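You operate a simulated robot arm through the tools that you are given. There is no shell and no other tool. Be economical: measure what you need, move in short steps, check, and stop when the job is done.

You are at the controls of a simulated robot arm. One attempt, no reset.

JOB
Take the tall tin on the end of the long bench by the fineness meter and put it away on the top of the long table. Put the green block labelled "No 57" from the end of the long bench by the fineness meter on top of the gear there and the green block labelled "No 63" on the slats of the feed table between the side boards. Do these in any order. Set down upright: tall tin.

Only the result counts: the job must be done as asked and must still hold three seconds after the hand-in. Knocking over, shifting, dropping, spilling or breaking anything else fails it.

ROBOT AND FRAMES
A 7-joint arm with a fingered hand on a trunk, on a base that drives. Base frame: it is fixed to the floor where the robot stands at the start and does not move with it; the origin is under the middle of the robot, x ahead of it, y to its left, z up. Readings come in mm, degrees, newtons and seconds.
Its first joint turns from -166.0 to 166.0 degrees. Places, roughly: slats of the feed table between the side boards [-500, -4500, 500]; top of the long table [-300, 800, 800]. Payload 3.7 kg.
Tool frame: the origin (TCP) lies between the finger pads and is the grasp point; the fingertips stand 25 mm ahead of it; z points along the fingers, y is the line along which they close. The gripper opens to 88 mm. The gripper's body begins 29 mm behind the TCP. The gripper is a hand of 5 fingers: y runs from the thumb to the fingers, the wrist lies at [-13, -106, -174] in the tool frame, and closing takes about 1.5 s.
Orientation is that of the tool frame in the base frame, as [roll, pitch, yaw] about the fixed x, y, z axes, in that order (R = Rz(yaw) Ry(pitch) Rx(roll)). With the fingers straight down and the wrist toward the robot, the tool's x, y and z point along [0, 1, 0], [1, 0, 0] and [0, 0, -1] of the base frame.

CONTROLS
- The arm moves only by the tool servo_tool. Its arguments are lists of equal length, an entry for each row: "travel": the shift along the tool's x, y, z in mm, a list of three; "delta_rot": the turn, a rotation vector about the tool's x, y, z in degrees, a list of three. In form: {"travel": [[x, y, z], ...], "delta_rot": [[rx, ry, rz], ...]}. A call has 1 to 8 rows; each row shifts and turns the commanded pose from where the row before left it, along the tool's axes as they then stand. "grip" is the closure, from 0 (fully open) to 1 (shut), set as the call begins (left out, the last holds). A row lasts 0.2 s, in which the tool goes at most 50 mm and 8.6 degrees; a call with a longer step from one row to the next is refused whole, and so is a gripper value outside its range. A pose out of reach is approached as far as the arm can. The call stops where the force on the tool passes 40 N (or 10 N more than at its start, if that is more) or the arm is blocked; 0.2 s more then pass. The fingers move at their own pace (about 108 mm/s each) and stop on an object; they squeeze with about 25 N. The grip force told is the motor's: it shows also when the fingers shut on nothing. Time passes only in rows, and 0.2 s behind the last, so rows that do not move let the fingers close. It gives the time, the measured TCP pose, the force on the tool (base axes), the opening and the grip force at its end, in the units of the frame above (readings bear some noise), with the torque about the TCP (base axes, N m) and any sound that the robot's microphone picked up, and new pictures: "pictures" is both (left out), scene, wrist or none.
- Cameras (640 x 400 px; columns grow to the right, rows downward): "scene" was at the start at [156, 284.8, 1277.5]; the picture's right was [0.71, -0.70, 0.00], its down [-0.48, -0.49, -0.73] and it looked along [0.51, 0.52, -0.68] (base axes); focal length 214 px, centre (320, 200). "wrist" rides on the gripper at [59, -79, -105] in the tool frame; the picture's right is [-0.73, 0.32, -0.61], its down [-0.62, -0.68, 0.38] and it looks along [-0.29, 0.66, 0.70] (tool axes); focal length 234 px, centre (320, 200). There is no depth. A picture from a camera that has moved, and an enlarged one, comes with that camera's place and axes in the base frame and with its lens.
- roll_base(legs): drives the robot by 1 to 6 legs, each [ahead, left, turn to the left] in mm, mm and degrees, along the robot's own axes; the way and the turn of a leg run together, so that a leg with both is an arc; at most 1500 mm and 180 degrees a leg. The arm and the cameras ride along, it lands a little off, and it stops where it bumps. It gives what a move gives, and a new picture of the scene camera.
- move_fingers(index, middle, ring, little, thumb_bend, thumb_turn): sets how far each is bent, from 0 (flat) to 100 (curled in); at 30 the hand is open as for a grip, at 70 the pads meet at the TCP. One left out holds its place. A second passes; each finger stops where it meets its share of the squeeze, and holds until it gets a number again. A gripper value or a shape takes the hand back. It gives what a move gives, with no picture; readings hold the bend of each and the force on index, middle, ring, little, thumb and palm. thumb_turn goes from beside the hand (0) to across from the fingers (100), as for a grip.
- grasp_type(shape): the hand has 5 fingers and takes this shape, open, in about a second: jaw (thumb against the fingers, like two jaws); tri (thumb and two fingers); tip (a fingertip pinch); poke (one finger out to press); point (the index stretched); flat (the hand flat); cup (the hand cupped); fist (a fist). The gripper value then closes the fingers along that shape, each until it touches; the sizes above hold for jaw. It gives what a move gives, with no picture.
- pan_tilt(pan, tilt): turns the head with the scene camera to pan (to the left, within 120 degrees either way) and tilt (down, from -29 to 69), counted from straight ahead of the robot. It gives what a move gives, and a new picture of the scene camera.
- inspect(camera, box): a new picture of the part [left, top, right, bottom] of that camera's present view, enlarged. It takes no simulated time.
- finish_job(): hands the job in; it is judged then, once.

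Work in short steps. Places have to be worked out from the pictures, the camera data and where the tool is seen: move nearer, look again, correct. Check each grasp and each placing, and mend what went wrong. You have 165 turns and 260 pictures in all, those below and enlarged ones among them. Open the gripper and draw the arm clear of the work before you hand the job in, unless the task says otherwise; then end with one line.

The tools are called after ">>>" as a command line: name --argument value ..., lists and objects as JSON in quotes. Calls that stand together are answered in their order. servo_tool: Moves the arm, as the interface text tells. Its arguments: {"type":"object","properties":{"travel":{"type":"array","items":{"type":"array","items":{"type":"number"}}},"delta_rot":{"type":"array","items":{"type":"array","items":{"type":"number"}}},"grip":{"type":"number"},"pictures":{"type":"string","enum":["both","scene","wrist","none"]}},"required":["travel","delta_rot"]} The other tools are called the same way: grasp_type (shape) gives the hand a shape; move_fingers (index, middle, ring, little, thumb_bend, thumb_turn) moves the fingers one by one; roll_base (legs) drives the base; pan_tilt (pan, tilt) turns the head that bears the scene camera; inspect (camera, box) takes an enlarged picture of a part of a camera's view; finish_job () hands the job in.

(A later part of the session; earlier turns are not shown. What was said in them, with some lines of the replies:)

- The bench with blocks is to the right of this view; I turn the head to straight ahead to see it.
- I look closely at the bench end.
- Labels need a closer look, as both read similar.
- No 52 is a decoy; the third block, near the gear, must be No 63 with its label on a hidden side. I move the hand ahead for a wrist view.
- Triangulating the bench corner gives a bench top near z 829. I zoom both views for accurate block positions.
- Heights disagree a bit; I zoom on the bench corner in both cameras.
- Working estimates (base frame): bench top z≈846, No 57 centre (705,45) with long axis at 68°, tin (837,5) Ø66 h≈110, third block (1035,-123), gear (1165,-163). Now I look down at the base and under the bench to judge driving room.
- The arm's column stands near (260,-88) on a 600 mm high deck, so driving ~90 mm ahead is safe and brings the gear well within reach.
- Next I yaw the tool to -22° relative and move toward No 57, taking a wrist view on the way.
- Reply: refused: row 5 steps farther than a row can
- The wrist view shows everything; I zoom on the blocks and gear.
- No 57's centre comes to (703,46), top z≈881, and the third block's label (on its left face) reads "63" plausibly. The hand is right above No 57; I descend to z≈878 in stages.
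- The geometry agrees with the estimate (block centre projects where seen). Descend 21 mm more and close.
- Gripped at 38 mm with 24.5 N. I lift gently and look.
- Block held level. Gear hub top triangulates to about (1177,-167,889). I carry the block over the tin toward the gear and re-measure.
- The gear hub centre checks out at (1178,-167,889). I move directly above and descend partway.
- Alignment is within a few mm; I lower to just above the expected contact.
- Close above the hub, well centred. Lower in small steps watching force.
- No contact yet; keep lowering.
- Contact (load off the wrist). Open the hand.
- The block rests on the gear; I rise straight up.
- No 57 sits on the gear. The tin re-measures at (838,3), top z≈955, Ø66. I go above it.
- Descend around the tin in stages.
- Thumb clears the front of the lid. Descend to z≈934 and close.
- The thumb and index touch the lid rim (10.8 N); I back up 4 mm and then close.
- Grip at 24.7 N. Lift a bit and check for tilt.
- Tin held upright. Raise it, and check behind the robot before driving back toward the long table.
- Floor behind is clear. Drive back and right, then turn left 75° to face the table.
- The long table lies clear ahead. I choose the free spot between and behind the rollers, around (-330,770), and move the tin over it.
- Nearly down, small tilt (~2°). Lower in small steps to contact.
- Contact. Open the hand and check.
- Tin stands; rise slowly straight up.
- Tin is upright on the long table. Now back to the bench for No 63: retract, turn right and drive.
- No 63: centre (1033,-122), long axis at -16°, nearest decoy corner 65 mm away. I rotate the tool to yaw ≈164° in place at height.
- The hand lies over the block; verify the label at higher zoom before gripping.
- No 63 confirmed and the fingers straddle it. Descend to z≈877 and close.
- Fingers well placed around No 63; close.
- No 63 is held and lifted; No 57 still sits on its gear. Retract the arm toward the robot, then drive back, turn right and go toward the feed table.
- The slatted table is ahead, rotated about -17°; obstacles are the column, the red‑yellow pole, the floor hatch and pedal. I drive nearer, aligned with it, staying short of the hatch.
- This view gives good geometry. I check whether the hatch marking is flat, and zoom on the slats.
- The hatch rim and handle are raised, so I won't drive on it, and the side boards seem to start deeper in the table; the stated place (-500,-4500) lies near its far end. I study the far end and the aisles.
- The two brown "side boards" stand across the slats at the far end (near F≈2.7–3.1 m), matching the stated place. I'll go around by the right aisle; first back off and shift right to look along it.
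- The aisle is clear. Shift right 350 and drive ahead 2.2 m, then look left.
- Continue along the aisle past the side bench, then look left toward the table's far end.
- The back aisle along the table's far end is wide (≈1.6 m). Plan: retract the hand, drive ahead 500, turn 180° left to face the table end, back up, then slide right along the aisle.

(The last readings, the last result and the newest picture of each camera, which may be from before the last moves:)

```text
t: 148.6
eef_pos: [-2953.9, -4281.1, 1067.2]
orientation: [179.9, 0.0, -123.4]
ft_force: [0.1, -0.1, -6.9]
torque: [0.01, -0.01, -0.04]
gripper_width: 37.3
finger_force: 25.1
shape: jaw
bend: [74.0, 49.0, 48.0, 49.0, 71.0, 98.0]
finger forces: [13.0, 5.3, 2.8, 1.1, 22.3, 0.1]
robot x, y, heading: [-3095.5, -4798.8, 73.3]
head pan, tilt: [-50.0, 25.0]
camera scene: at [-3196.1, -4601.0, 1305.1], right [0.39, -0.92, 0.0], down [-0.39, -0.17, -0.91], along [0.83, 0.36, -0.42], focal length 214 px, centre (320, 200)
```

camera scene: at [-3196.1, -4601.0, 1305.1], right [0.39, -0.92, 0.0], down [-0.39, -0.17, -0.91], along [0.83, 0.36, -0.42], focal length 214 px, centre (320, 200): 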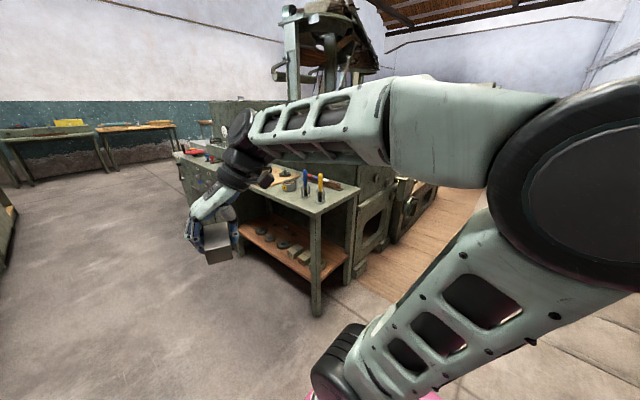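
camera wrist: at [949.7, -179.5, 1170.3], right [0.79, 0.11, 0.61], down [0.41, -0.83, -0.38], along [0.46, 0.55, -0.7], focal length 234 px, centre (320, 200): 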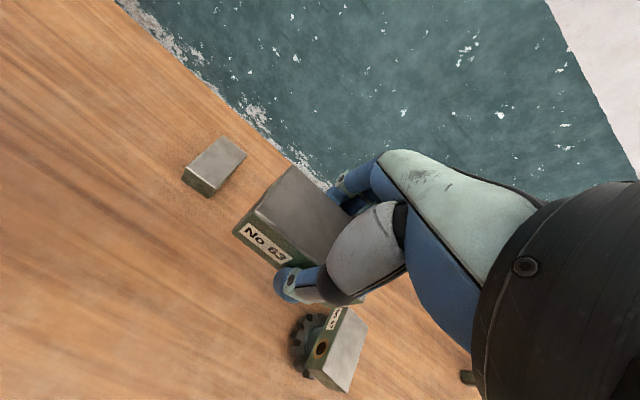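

Clear to slide: hand stays ≥130 mm off the bench end. Slide right 1.35 m and look at the table end.

>>> roll_base --legs '[[0, -1350, 0]]'

>>> pan_tilt --pan -35 --tilt 30

```text
t: 155.3
eef_pos: [-1654.4, -4685.8, 1065.0]
orientation: [180.0, 0.0, -124.3]
ft_force: [-0.1, -0.4, -7.7]
torque: [0.04, -0.02, 0.0]
gripper_width: 37.4
finger_force: 25.0
shape: jaw
bend: [74.0, 49.0, 48.0, 49.0, 71.0, 98.0]
finger forces: [13.0, 5.4, 2.8, 1.1, 22.4, 0.1]
robot x, y, heading: [-1806.7, -5201.6, 72.3]
head pan, tilt: [-50.0, 25.0]
camera scene: at [-1902.6, -5002.3, 1305.1], right [0.38, -0.93, 0.0], down [-0.39, -0.16, -0.91], along [0.84, 0.34, -0.42], focal length 214 px, centre (320, 200)
```

scene: 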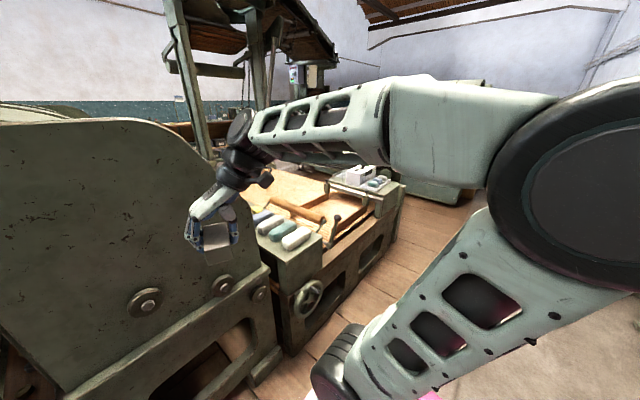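

```text
t: 156.1
eef_pos: [-1654.6, -4686.5, 1066.3]
orientation: [-180.0, 0.0, -124.3]
ft_force: [-0.1, 0.4, -6.9]
torque: [0.04, -0.02, 0.0]
gripper_width: 37.3
finger_force: 24.9
shape: jaw
bend: [74.0, 49.0, 48.0, 49.0, 71.0, 98.0]
finger forces: [12.9, 5.4, 2.9, 1.1, 22.3, 0.1]
robot x, y, heading: [-1802.0, -5201.5, 71.8]
head pan, tilt: [-35.0, 30.0]
camera scene: at [-1915.8, -4982.5, 1297.2], right [0.6, -0.8, 0.0], down [-0.4, -0.3, -0.87], along [0.69, 0.52, -0.5], focal length 214 px, centre (320, 200)
```

scene: 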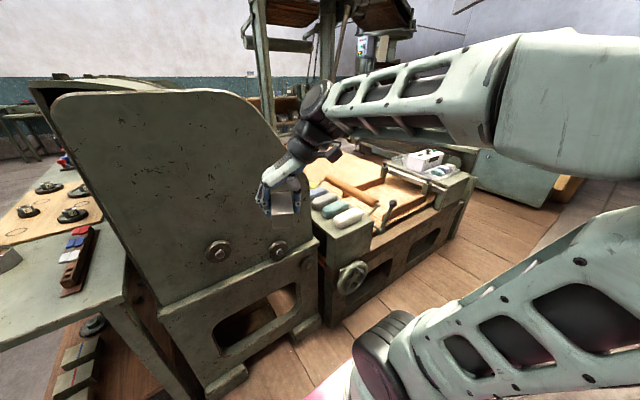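

>>> roll_base --legs '[[0, -900, 0]]'

>>> pan_tilt --pan -12 --tilt 38

```text
t: 160.8
eef_pos: [-814.7, -4953.7, 1067.1]
orientation: [-180.0, -0.1, -124.2]
ft_force: [-0.2, -0.1, -7.2]
torque: [0.05, -0.02, 0.0]
gripper_width: 37.2
finger_force: 24.8
shape: jaw
bend: [74.0, 49.0, 48.0, 49.0, 71.0, 98.0]
finger forces: [13.2, 5.4, 3.0, 1.2, 22.4, 0.0]
robot x, y, heading: [-956.1, -5469.6, 72.4]
head pan, tilt: [-35.0, 30.0]
camera scene: at [-1074.8, -5251.3, 1297.2], right [0.61, -0.79, 0.0], down [-0.4, -0.3, -0.87], along [0.69, 0.53, -0.5], focal length 214 px, centre (320, 200)
```

scene: 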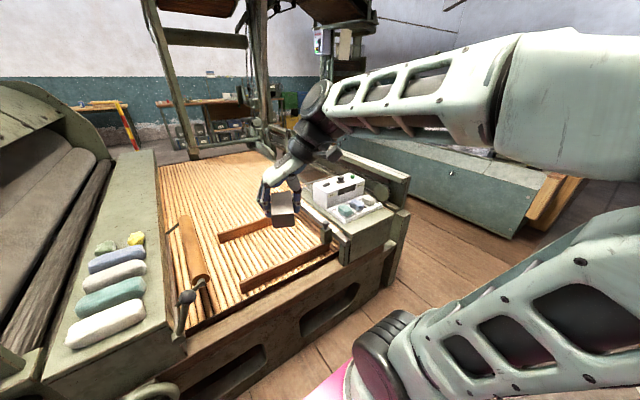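

```text
t: 161.6
eef_pos: [-814.6, -4954.5, 1067.5]
orientation: [-179.9, -0.1, -124.1]
ft_force: [0.1, 0.0, -7.6]
torque: [0.03, 0.0, 0.03]
gripper_width: 37.2
finger_force: 25.4
shape: jaw
bend: [74.0, 49.0, 48.0, 49.0, 71.0, 98.0]
finger forces: [13.0, 5.4, 2.9, 1.1, 22.4, 0.0]
robot x, y, heading: [-960.1, -5468.9, 72.4]
head pan, tilt: [-12.0, 38.0]
camera scene: at [-1104.0, -5231.2, 1284.8], right [0.87, -0.49, 0.0], down [-0.3, -0.54, -0.79], along [0.39, 0.69, -0.62], focal length 214 px, centre (320, 200)
```

scene: 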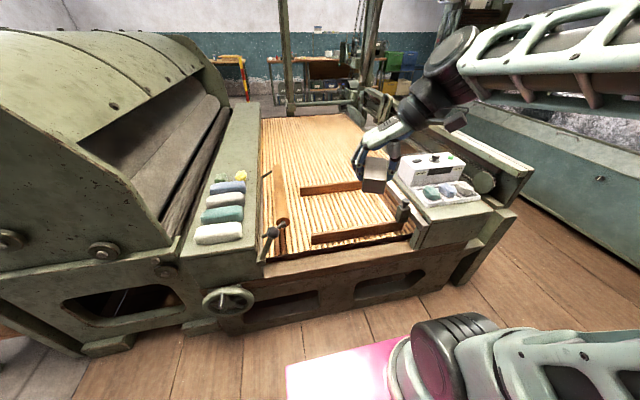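

The target area between the two brown side boards is right in view. Zoom in.

>>> inspect --camera "scene" --box '[260, 130, 430, 260]'

```text
3.08 times, centred on (345, 195) of scene
camera zoom: at [-1104.0, -5231.2, 1284.8], right [0.87, -0.49, 0.0], down [-0.3, -0.54, -0.79], along [0.39, 0.69, -0.62], focal length 660 px, centre (243, 215)
```

zoom: 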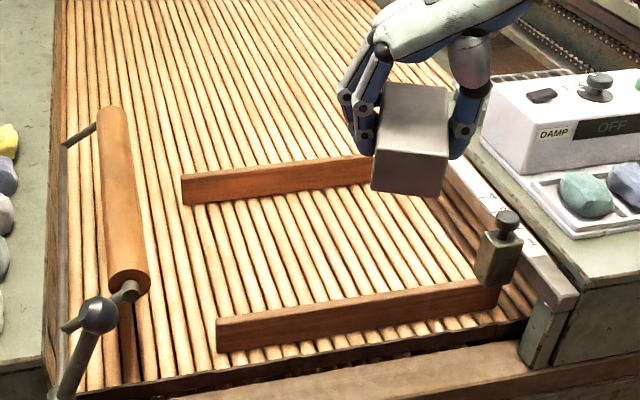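

Zone worked out: boards' inner faces at about 356 mm apart, centre ≈(-545,-4508), slats z≈500. I rotate the tool so the block's length lies across the slats.

>>> servo_tool --travel '[[0, 0, 0], [0, 0, 0], [0, 0, 0], [0, 0, 0], [0, 0, 0]]' --delta_rot '[[0, 0, 8.2], [0, 0, 8.2], [0, 0, 8.2], [0, 0, 8.2], [0, 0, 8.2]]' --pictures "none"

>>> servo_tool --travel '[[0, 0, 0], [0, 0, 0], [0, 0, 0], [0, 0, 0]]' --delta_rot '[[0, 0, 8.2], [0, 0, 8.2], [0, 0, 8.2], [0, 0, 8.2]]'

```text
t: 162.8
eef_pos: [-815.6, -4954.6, 1065.9]
orientation: [180.0, -0.1, -165.2]
ft_force: [0.4, 0.8, -6.9]
torque: [-0.01, -0.06, 0.01]
gripper_width: 37.3
finger_force: 24.7
shape: jaw
bend: [74.0, 49.0, 48.0, 49.0, 71.0, 98.0]
finger forces: [13.0, 5.4, 2.9, 1.0, 22.5, 0.1]
robot x, y, heading: [-957.4, -5470.8, 72.3]
head pan, tilt: [-12.0, 38.0]
```

```text
t: 163.8
eef_pos: [-816.8, -4954.3, 1065.5]
orientation: [-179.9, 0.0, 162.0]
ft_force: [0.3, -0.1, -7.5]
torque: [-0.01, 0.0, 0.04]
gripper_width: 37.5
finger_force: 24.7
shape: jaw
bend: [74.0, 49.0, 48.0, 49.0, 71.0, 98.0]
finger forces: [13.0, 5.4, 2.9, 1.1, 22.4, 0.0]
robot x, y, heading: [-960.3, -5470.4, 72.3]
head pan, tilt: [-12.0, 38.0]
camera scene: at [-1104.0, -5231.2, 1284.8], right [0.87, -0.49, 0.0], down [-0.3, -0.54, -0.79], along [0.39, 0.69, -0.62], focal length 214 px, centre (320, 200)
camera wrist: at [-896.8, -5009.8, 1172.4], right [0.79, 0.08, 0.61], down [0.38, -0.84, -0.38], along [0.48, 0.53, -0.7], focal length 234 px, centre (320, 200)
```

scene: 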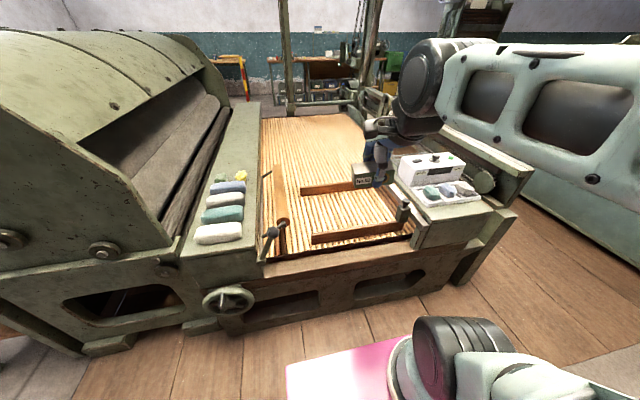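
wrist: 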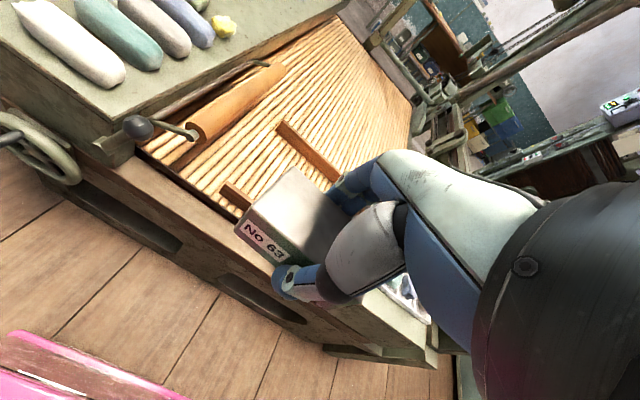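

Move over the target at height.

>>> servo_tool --travel '[[-10, 42.3, 0], [-10, 42.3, 0], [-10, 42.3, 0], [-10, 42.3, 0], [-10, 42.3, 0], [-10, 42.3, 0], [-10, 42.3, 0], [-10, 42.3, 0]]' --delta_rot '[[0, 0, 0], [0, 0, 0], [0, 0, 0], [0, 0, 0], [0, 0, 0], [0, 0, 0], [0, 0, 0], [0, 0, 0]]' --pictures "none"

>>> servo_tool --travel '[[-10, 42.3, 0], [-10, 42.3, 0], [-10, 42.3, 0], [-11, 42.3, 0], [0, 0, 45], [0, 0, 45], [0, 0, 45]]' --delta_rot '[[0, 0, 0], [0, 0, 0], [0, 0, 0], [0, 0, 0], [0, 0, 0], [0, 0, 0], [0, 0, 0]]'

```text
t: 165.6
eef_pos: [-635.0, -4657.5, 1065.4]
orientation: [-180.0, 0.0, 162.1]
ft_force: [-0.9, -0.9, -5.5]
torque: [-0.04, -0.06, 0.01]
gripper_width: 37.5
finger_force: 25.7
shape: jaw
bend: [74.0, 49.0, 49.0, 49.0, 72.0, 98.0]
finger forces: [13.3, 5.7, 3.1, 1.1, 23.3, 0.0]
robot x, y, heading: [-957.2, -5472.1, 72.4]
head pan, tilt: [-12.0, 38.0]
```

```text
t: 167.2
eef_pos: [-543.5, -4507.9, 930.3]
orientation: [-180.0, -0.1, 162.1]
ft_force: [-0.2, -0.6, -6.0]
torque: [-0.03, -0.01, 0.0]
gripper_width: 37.1
finger_force: 24.4
shape: jaw
bend: [74.0, 49.0, 49.0, 49.0, 72.0, 98.0]
finger forces: [13.3, 5.8, 3.1, 1.0, 23.2, 0.0]
robot x, y, heading: [-962.6, -5470.2, 72.3]
head pan, tilt: [-12.0, 38.0]
camera scene: at [-1104.0, -5231.3, 1284.8], right [0.87, -0.49, 0.0], down [-0.3, -0.54, -0.79], along [0.39, 0.69, -0.62], focal length 214 px, centre (320, 200)
camera wrist: at [-624.4, -4564.0, 1036.3], right [0.79, 0.08, 0.61], down [0.38, -0.84, -0.38], along [0.48, 0.54, -0.7], focal length 234 px, centre (320, 200)
```

scene: 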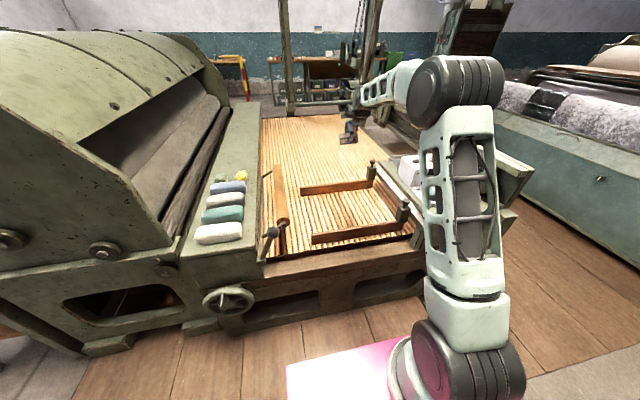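
wrist: 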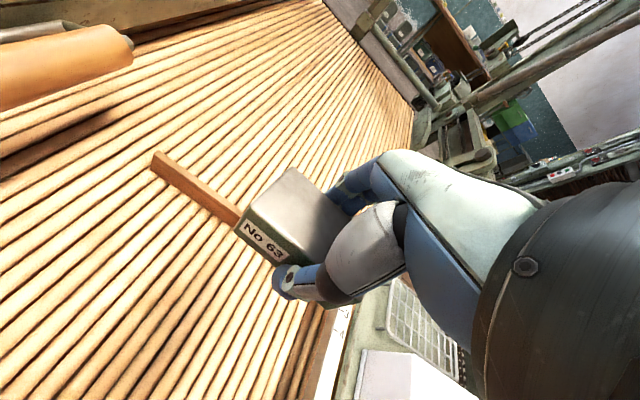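

>>> servo_tool --travel '[[0, 0, 45], [0, 0, 45], [0, 0, 45], [0, 0, 45], [0, 0, 45]]' --delta_rot '[[0, 0, 0], [0, 0, 0], [0, 0, 0], [0, 0, 0], [0, 0, 0]]'

>>> inspect --camera "scene" --box '[270, 120, 430, 260]'

```text
t: 168.4
eef_pos: [-544.6, -4509.7, 706.2]
orientation: [-180.0, 0.1, 162.1]
ft_force: [0.5, -0.7, -5.5]
torque: [-0.01, -0.04, 0.02]
gripper_width: 37.3
finger_force: 25.3
shape: jaw
bend: [74.0, 49.0, 49.0, 49.0, 72.0, 98.0]
finger forces: [13.2, 5.7, 3.0, 1.0, 22.9, 0.0]
robot x, y, heading: [-959.1, -5466.8, 72.5]
head pan, tilt: [-12.0, 38.0]
camera scene: at [-1104.0, -5231.3, 1284.8], right [0.87, -0.49, 0.0], down [-0.3, -0.54, -0.79], along [0.39, 0.69, -0.62], focal length 214 px, centre (320, 200)
camera wrist: at [-626.3, -4565.6, 811.8], right [0.79, 0.08, 0.61], down [0.38, -0.84, -0.38], along [0.48, 0.54, -0.7], focal length 234 px, centre (320, 200)
```

scene: 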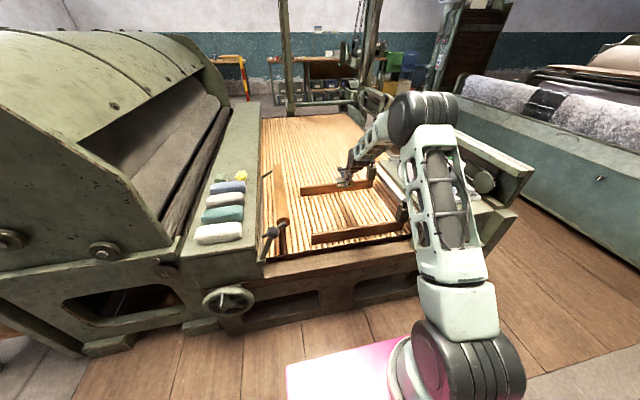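
wrist: 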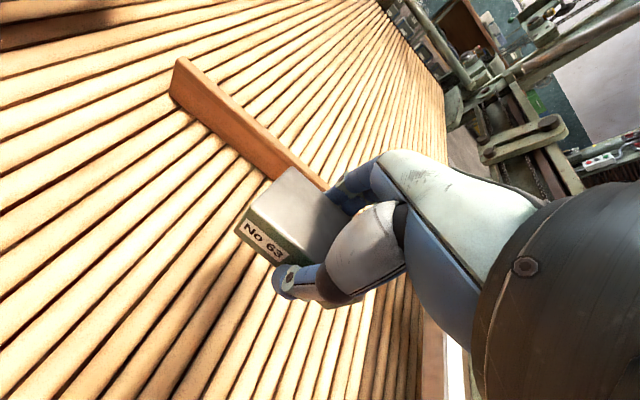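

```text
2.86 times, centred on (350, 190) of scene
camera zoom: at [-1104.0, -5231.3, 1284.8], right [0.87, -0.49, 0.0], down [-0.3, -0.54, -0.79], along [0.39, 0.69, -0.62], focal length 613 px, centre (234, 229)
```

zoom: 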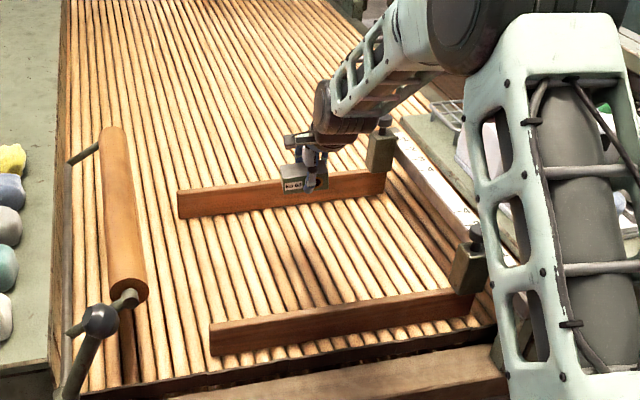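

On course: the landing point projects midway between the boards. Descend further.

>>> servo_tool --travel '[[0, 0, 40], [0, 0, 40], [0, 0, 40]]' --delta_rot '[[0, 0, 0], [0, 0, 0], [0, 0, 0]]'

>>> inspect --camera "scene" --box '[290, 150, 410, 250]'

```text
t: 169.2
eef_pos: [-543.7, -4509.1, 586.6]
orientation: [179.9, 0.0, 162.1]
ft_force: [-0.4, -0.5, -6.3]
torque: [-0.01, -0.07, 0.02]
gripper_width: 37.3
finger_force: 25.2
shape: jaw
bend: [74.0, 49.0, 49.0, 49.0, 72.0, 98.0]
finger forces: [13.4, 5.7, 2.9, 1.1, 22.8, 0.0]
robot x, y, heading: [-958.8, -5471.9, 72.2]
head pan, tilt: [-12.0, 38.0]
camera scene: at [-1104.0, -5231.3, 1284.8], right [0.87, -0.49, 0.0], down [-0.3, -0.54, -0.79], along [0.39, 0.69, -0.62], focal length 214 px, centre (320, 200)
camera wrist: at [-624.9, -4565.3, 692.8], right [0.79, 0.08, 0.61], down [0.38, -0.84, -0.38], along [0.48, 0.54, -0.69], focal length 234 px, centre (320, 200)
```

scene: 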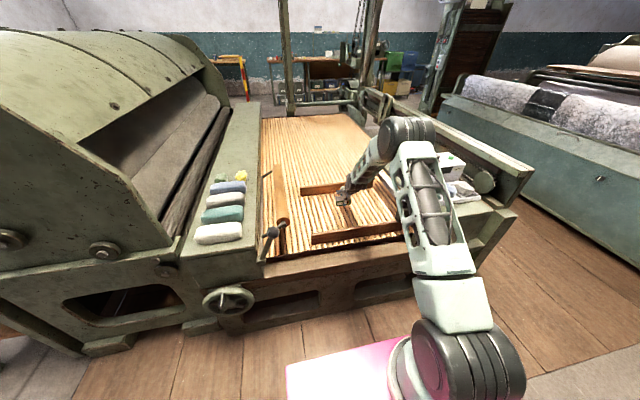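
wrist: 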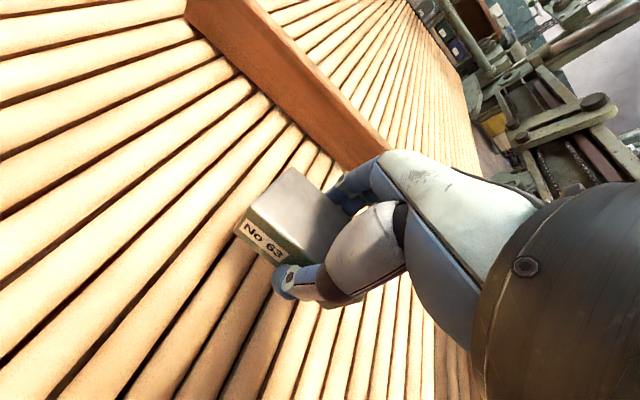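

```text
4.00 times, centred on (350, 200) of scene
camera zoom: at [-1104.0, -5231.3, 1284.8], right [0.87, -0.49, 0.0], down [-0.3, -0.54, -0.79], along [0.39, 0.69, -0.62], focal length 858 px, centre (200, 200)
```

zoom: 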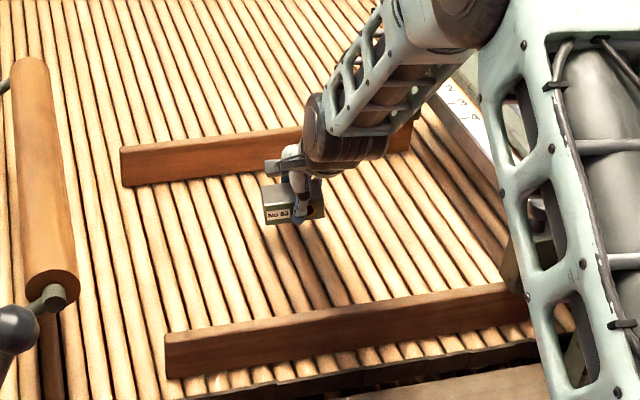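

>>> servo_tool --travel '[[0, 0, 20], [0, 0, 15], [0, 0, 6]]' --delta_rot '[[0, 0, 0], [0, 0, 0], [0, 0, 0]]' --pictures "none"

>>> inspect --camera "scene" --box '[320, 180, 380, 240]'

```text
t: 170.0
eef_pos: [-543.7, -4508.9, 544.7]
orientation: [-179.9, 0.1, 162.0]
ft_force: [-1.0, -0.7, -7.4]
torque: [0.01, -0.02, 0.01]
gripper_width: 37.2
finger_force: 24.4
shape: jaw
bend: [74.0, 49.0, 49.0, 49.0, 72.0, 98.0]
finger forces: [13.3, 5.5, 2.8, 1.0, 22.9, 0.0]
robot x, y, heading: [-959.8, -5468.1, 72.3]
head pan, tilt: [-12.0, 38.0]
```

```text
6.67 times, centred on (350, 210) of scene
camera zoom: at [-1103.9, -5231.1, 1284.8], right [0.87, -0.49, 0.0], down [-0.3, -0.54, -0.79], along [0.39, 0.69, -0.62], focal length 1430 px, centre (120, 133)
```

zoom: 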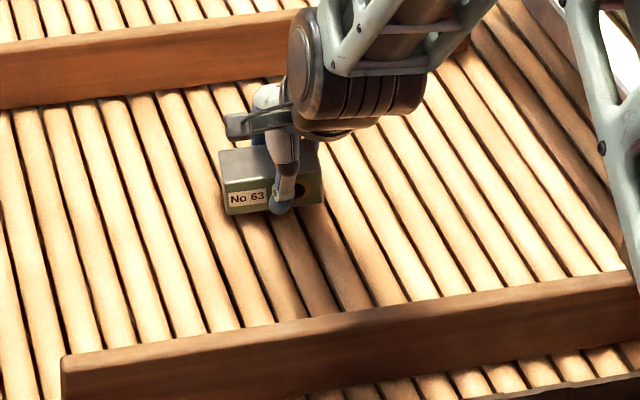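

Lower in small steps until contact.

>>> servo_tool --travel '[[0, 0, 3], [0, 0, 3], [0, 0, 2]]' --delta_rot '[[0, 0, 0], [0, 0, 0], [0, 0, 0]]' --pictures "none"

>>> servo_tool --travel '[[0, 0, 2], [0, 0, 0]]' --delta_rot '[[0, 0, 0], [0, 0, 0]]' --pictures "none"

>>> servo_tool --travel '[[0, 0, 2], [0, 0, 0]]' --delta_rot '[[0, 0, 0], [0, 0, 0]]' --pictures "none"

```text
t: 170.8
eef_pos: [-545.6, -4508.2, 536.2]
orientation: [-179.9, 0.0, 162.1]
ft_force: [0.2, 0.2, -7.0]
torque: [-0.05, -0.02, 0.01]
gripper_width: 37.1
finger_force: 25.1
shape: jaw
bend: [74.0, 49.0, 49.0, 49.0, 72.0, 98.0]
finger forces: [13.2, 5.6, 2.9, 1.1, 22.8, 0.1]
robot x, y, heading: [-960.3, -5470.1, 72.1]
head pan, tilt: [-12.0, 38.0]
```

```text
t: 171.4
eef_pos: [-544.2, -4508.2, 535.4]
orientation: [-180.0, 0.0, 162.1]
ft_force: [0.0, -0.3, -6.6]
torque: [-0.02, 0.0, 0.0]
gripper_width: 37.5
finger_force: 24.6
shape: jaw
bend: [74.0, 49.0, 49.0, 49.0, 72.0, 98.0]
finger forces: [13.3, 5.6, 3.0, 1.0, 22.7, 0.0]
robot x, y, heading: [-956.6, -5470.3, 72.6]
head pan, tilt: [-12.0, 38.0]
```

```text
t: 172.0
eef_pos: [-544.2, -4507.8, 532.7]
orientation: [180.0, 0.0, 162.2]
ft_force: [0.9, 0.0, -4.2]
torque: [0.03, 0.04, 0.0]
gripper_width: 37.1
finger_force: 25.1
shape: jaw
bend: [74.0, 49.0, 49.0, 49.0, 72.0, 98.0]
finger forces: [13.3, 5.8, 3.0, 1.1, 22.8, 0.0]
robot x, y, heading: [-963.5, -5470.4, 72.4]
head pan, tilt: [-12.0, 38.0]
```

Contact beginning; 1 mm more, then open.

>>> servo_tool --travel '[[0, 0, 1], [0, 0, 0]]' --delta_rot '[[0, 0, 0], [0, 0, 0]]' --pictures "none"

>>> servo_tool --travel '[[0, 0, 0], [0, 0, 0], [0, 0, 0], [0, 0, 0], [0, 0, 0], [0, 0, 0], [0, 0, 0]]' --delta_rot '[[0, 0, 0], [0, 0, 0], [0, 0, 0], [0, 0, 0], [0, 0, 0], [0, 0, 0], [0, 0, 0]]' --grip 0 --pictures "wrist"

```text
t: 172.6
eef_pos: [-544.1, -4508.2, 532.8]
orientation: [-179.9, -0.1, 162.0]
ft_force: [1.0, -0.7, -4.0]
torque: [-0.04, 0.07, 0.0]
gripper_width: 37.4
finger_force: 24.2
shape: jaw
bend: [74.0, 49.0, 49.0, 49.0, 72.0, 98.0]
finger forces: [13.2, 5.7, 2.8, 1.1, 23.2, 0.1]
robot x, y, heading: [-959.4, -5469.2, 72.5]
head pan, tilt: [-12.0, 38.0]
```

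```text
t: 174.2
eef_pos: [-545.3, -4507.8, 530.7]
orientation: [-179.9, 0.0, 162.1]
ft_force: [0.3, -0.5, -0.4]
torque: [-0.02, -0.02, 0.0]
gripper_width: 87.9
finger_force: 0.0
shape: jaw
bend: [30.0, 30.0, 30.0, 30.0, 30.0, 98.0]
finger forces: [0.0, 0.1, 0.0, 0.0, 0.0, 0.0]
robot x, y, heading: [-958.8, -5468.0, 72.3]
head pan, tilt: [-12.0, 38.0]
camera wrist: at [-625.0, -4564.4, 637.9], right [0.79, 0.09, 0.61], down [0.38, -0.84, -0.38], along [0.48, 0.54, -0.7], focal length 234 px, centre (320, 200)
```

wrist: 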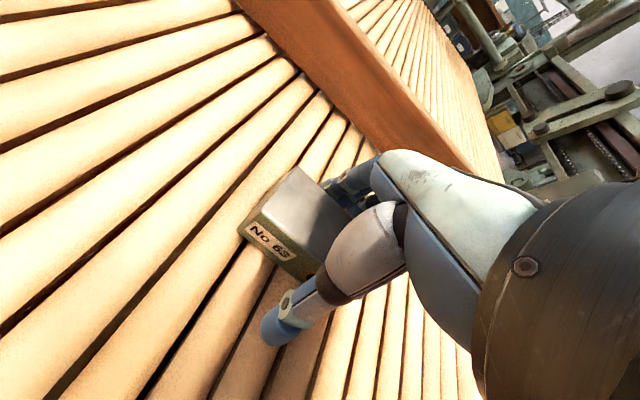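

Released; rise straight up and check.

>>> servo_tool --travel '[[0, 0, -20], [0, 0, -40], [0, 0, -45], [0, 0, -45], [0, 0, -45], [0, 0, -45], [0, 0, -45], [0, 0, -45]]' --delta_rot '[[0, 0, 0], [0, 0, 0], [0, 0, 0], [0, 0, 0], [0, 0, 0], [0, 0, 0], [0, 0, 0], [0, 0, 0]]' --pictures "wrist"

>>> servo_tool --travel '[[0, 0, -45], [0, 0, -45], [0, -45, 0], [0, -45, 0], [0, -45, 0], [0, -45, 0]]' --delta_rot '[[0, 0, 0], [0, 0, 0], [0, 0, 0], [0, 0, 0], [0, 0, 0], [0, 0, 0]]' --pictures "scene"

>>> inspect --camera "scene" --box '[290, 170, 410, 250]'

```text
t: 176.0
eef_pos: [-545.3, -4507.5, 861.6]
orientation: [-179.9, 0.0, 162.2]
ft_force: [-0.2, -0.2, -1.5]
torque: [0.01, -0.05, 0.0]
gripper_width: 87.8
finger_force: 0.0
shape: jaw
bend: [30.0, 30.0, 30.0, 30.0, 30.0, 98.0]
finger forces: [0.1, 0.0, 0.0, 0.0, 0.0, 0.1]
robot x, y, heading: [-960.2, -5471.4, 72.5]
head pan, tilt: [-12.0, 38.0]
camera wrist: at [-625.7, -4564.3, 966.9], right [0.79, 0.09, 0.61], down [0.38, -0.84, -0.38], along [0.48, 0.53, -0.7], focal length 234 px, centre (320, 200)
```

wrist: 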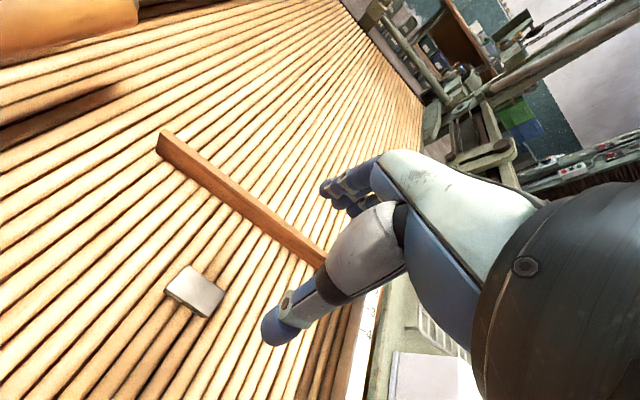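

```text
t: 177.4
eef_pos: [-602.4, -4679.8, 947.1]
orientation: [-179.8, 0.1, 162.1]
ft_force: [-0.6, -0.2, -0.5]
torque: [0.01, -0.03, -0.01]
gripper_width: 87.7
finger_force: 0.1
shape: jaw
bend: [30.0, 30.0, 30.0, 30.0, 30.0, 98.0]
finger forces: [0.0, 0.0, 0.0, 0.1, 0.1, 0.0]
robot x, y, heading: [-960.5, -5466.8, 72.4]
head pan, tilt: [-12.0, 38.0]
camera scene: at [-1103.9, -5231.0, 1284.8], right [0.87, -0.49, 0.0], down [-0.3, -0.54, -0.79], along [0.39, 0.69, -0.62], focal length 214 px, centre (320, 200)
```

scene: 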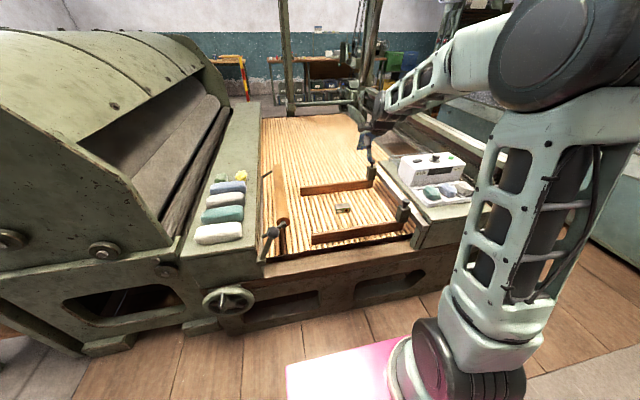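

```text
5.00 times, centred on (350, 210) of scene
camera zoom: at [-1103.9, -5231.0, 1284.8], right [0.87, -0.49, 0.0], down [-0.3, -0.54, -0.79], along [0.39, 0.69, -0.62], focal length 1072 px, centre (170, 150)
```

zoom: 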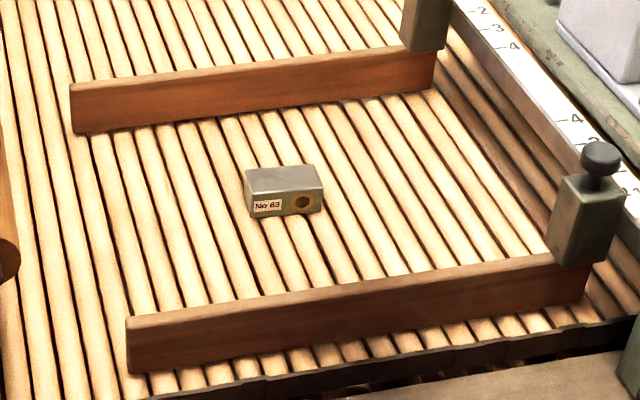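

No 63 rests on the slats between the side boards, and the arm is drawn clear with the gripper open. The tin and No 57 were both checked after I released them, so I hand the job in.

>>> finish_job

```text
The job is handed in.
```

All three items are placed and the job is handed in: the tin stands upright on the long table, No 57 sits on the gear, and No 63 lies on the feed-table slats between the side boards.
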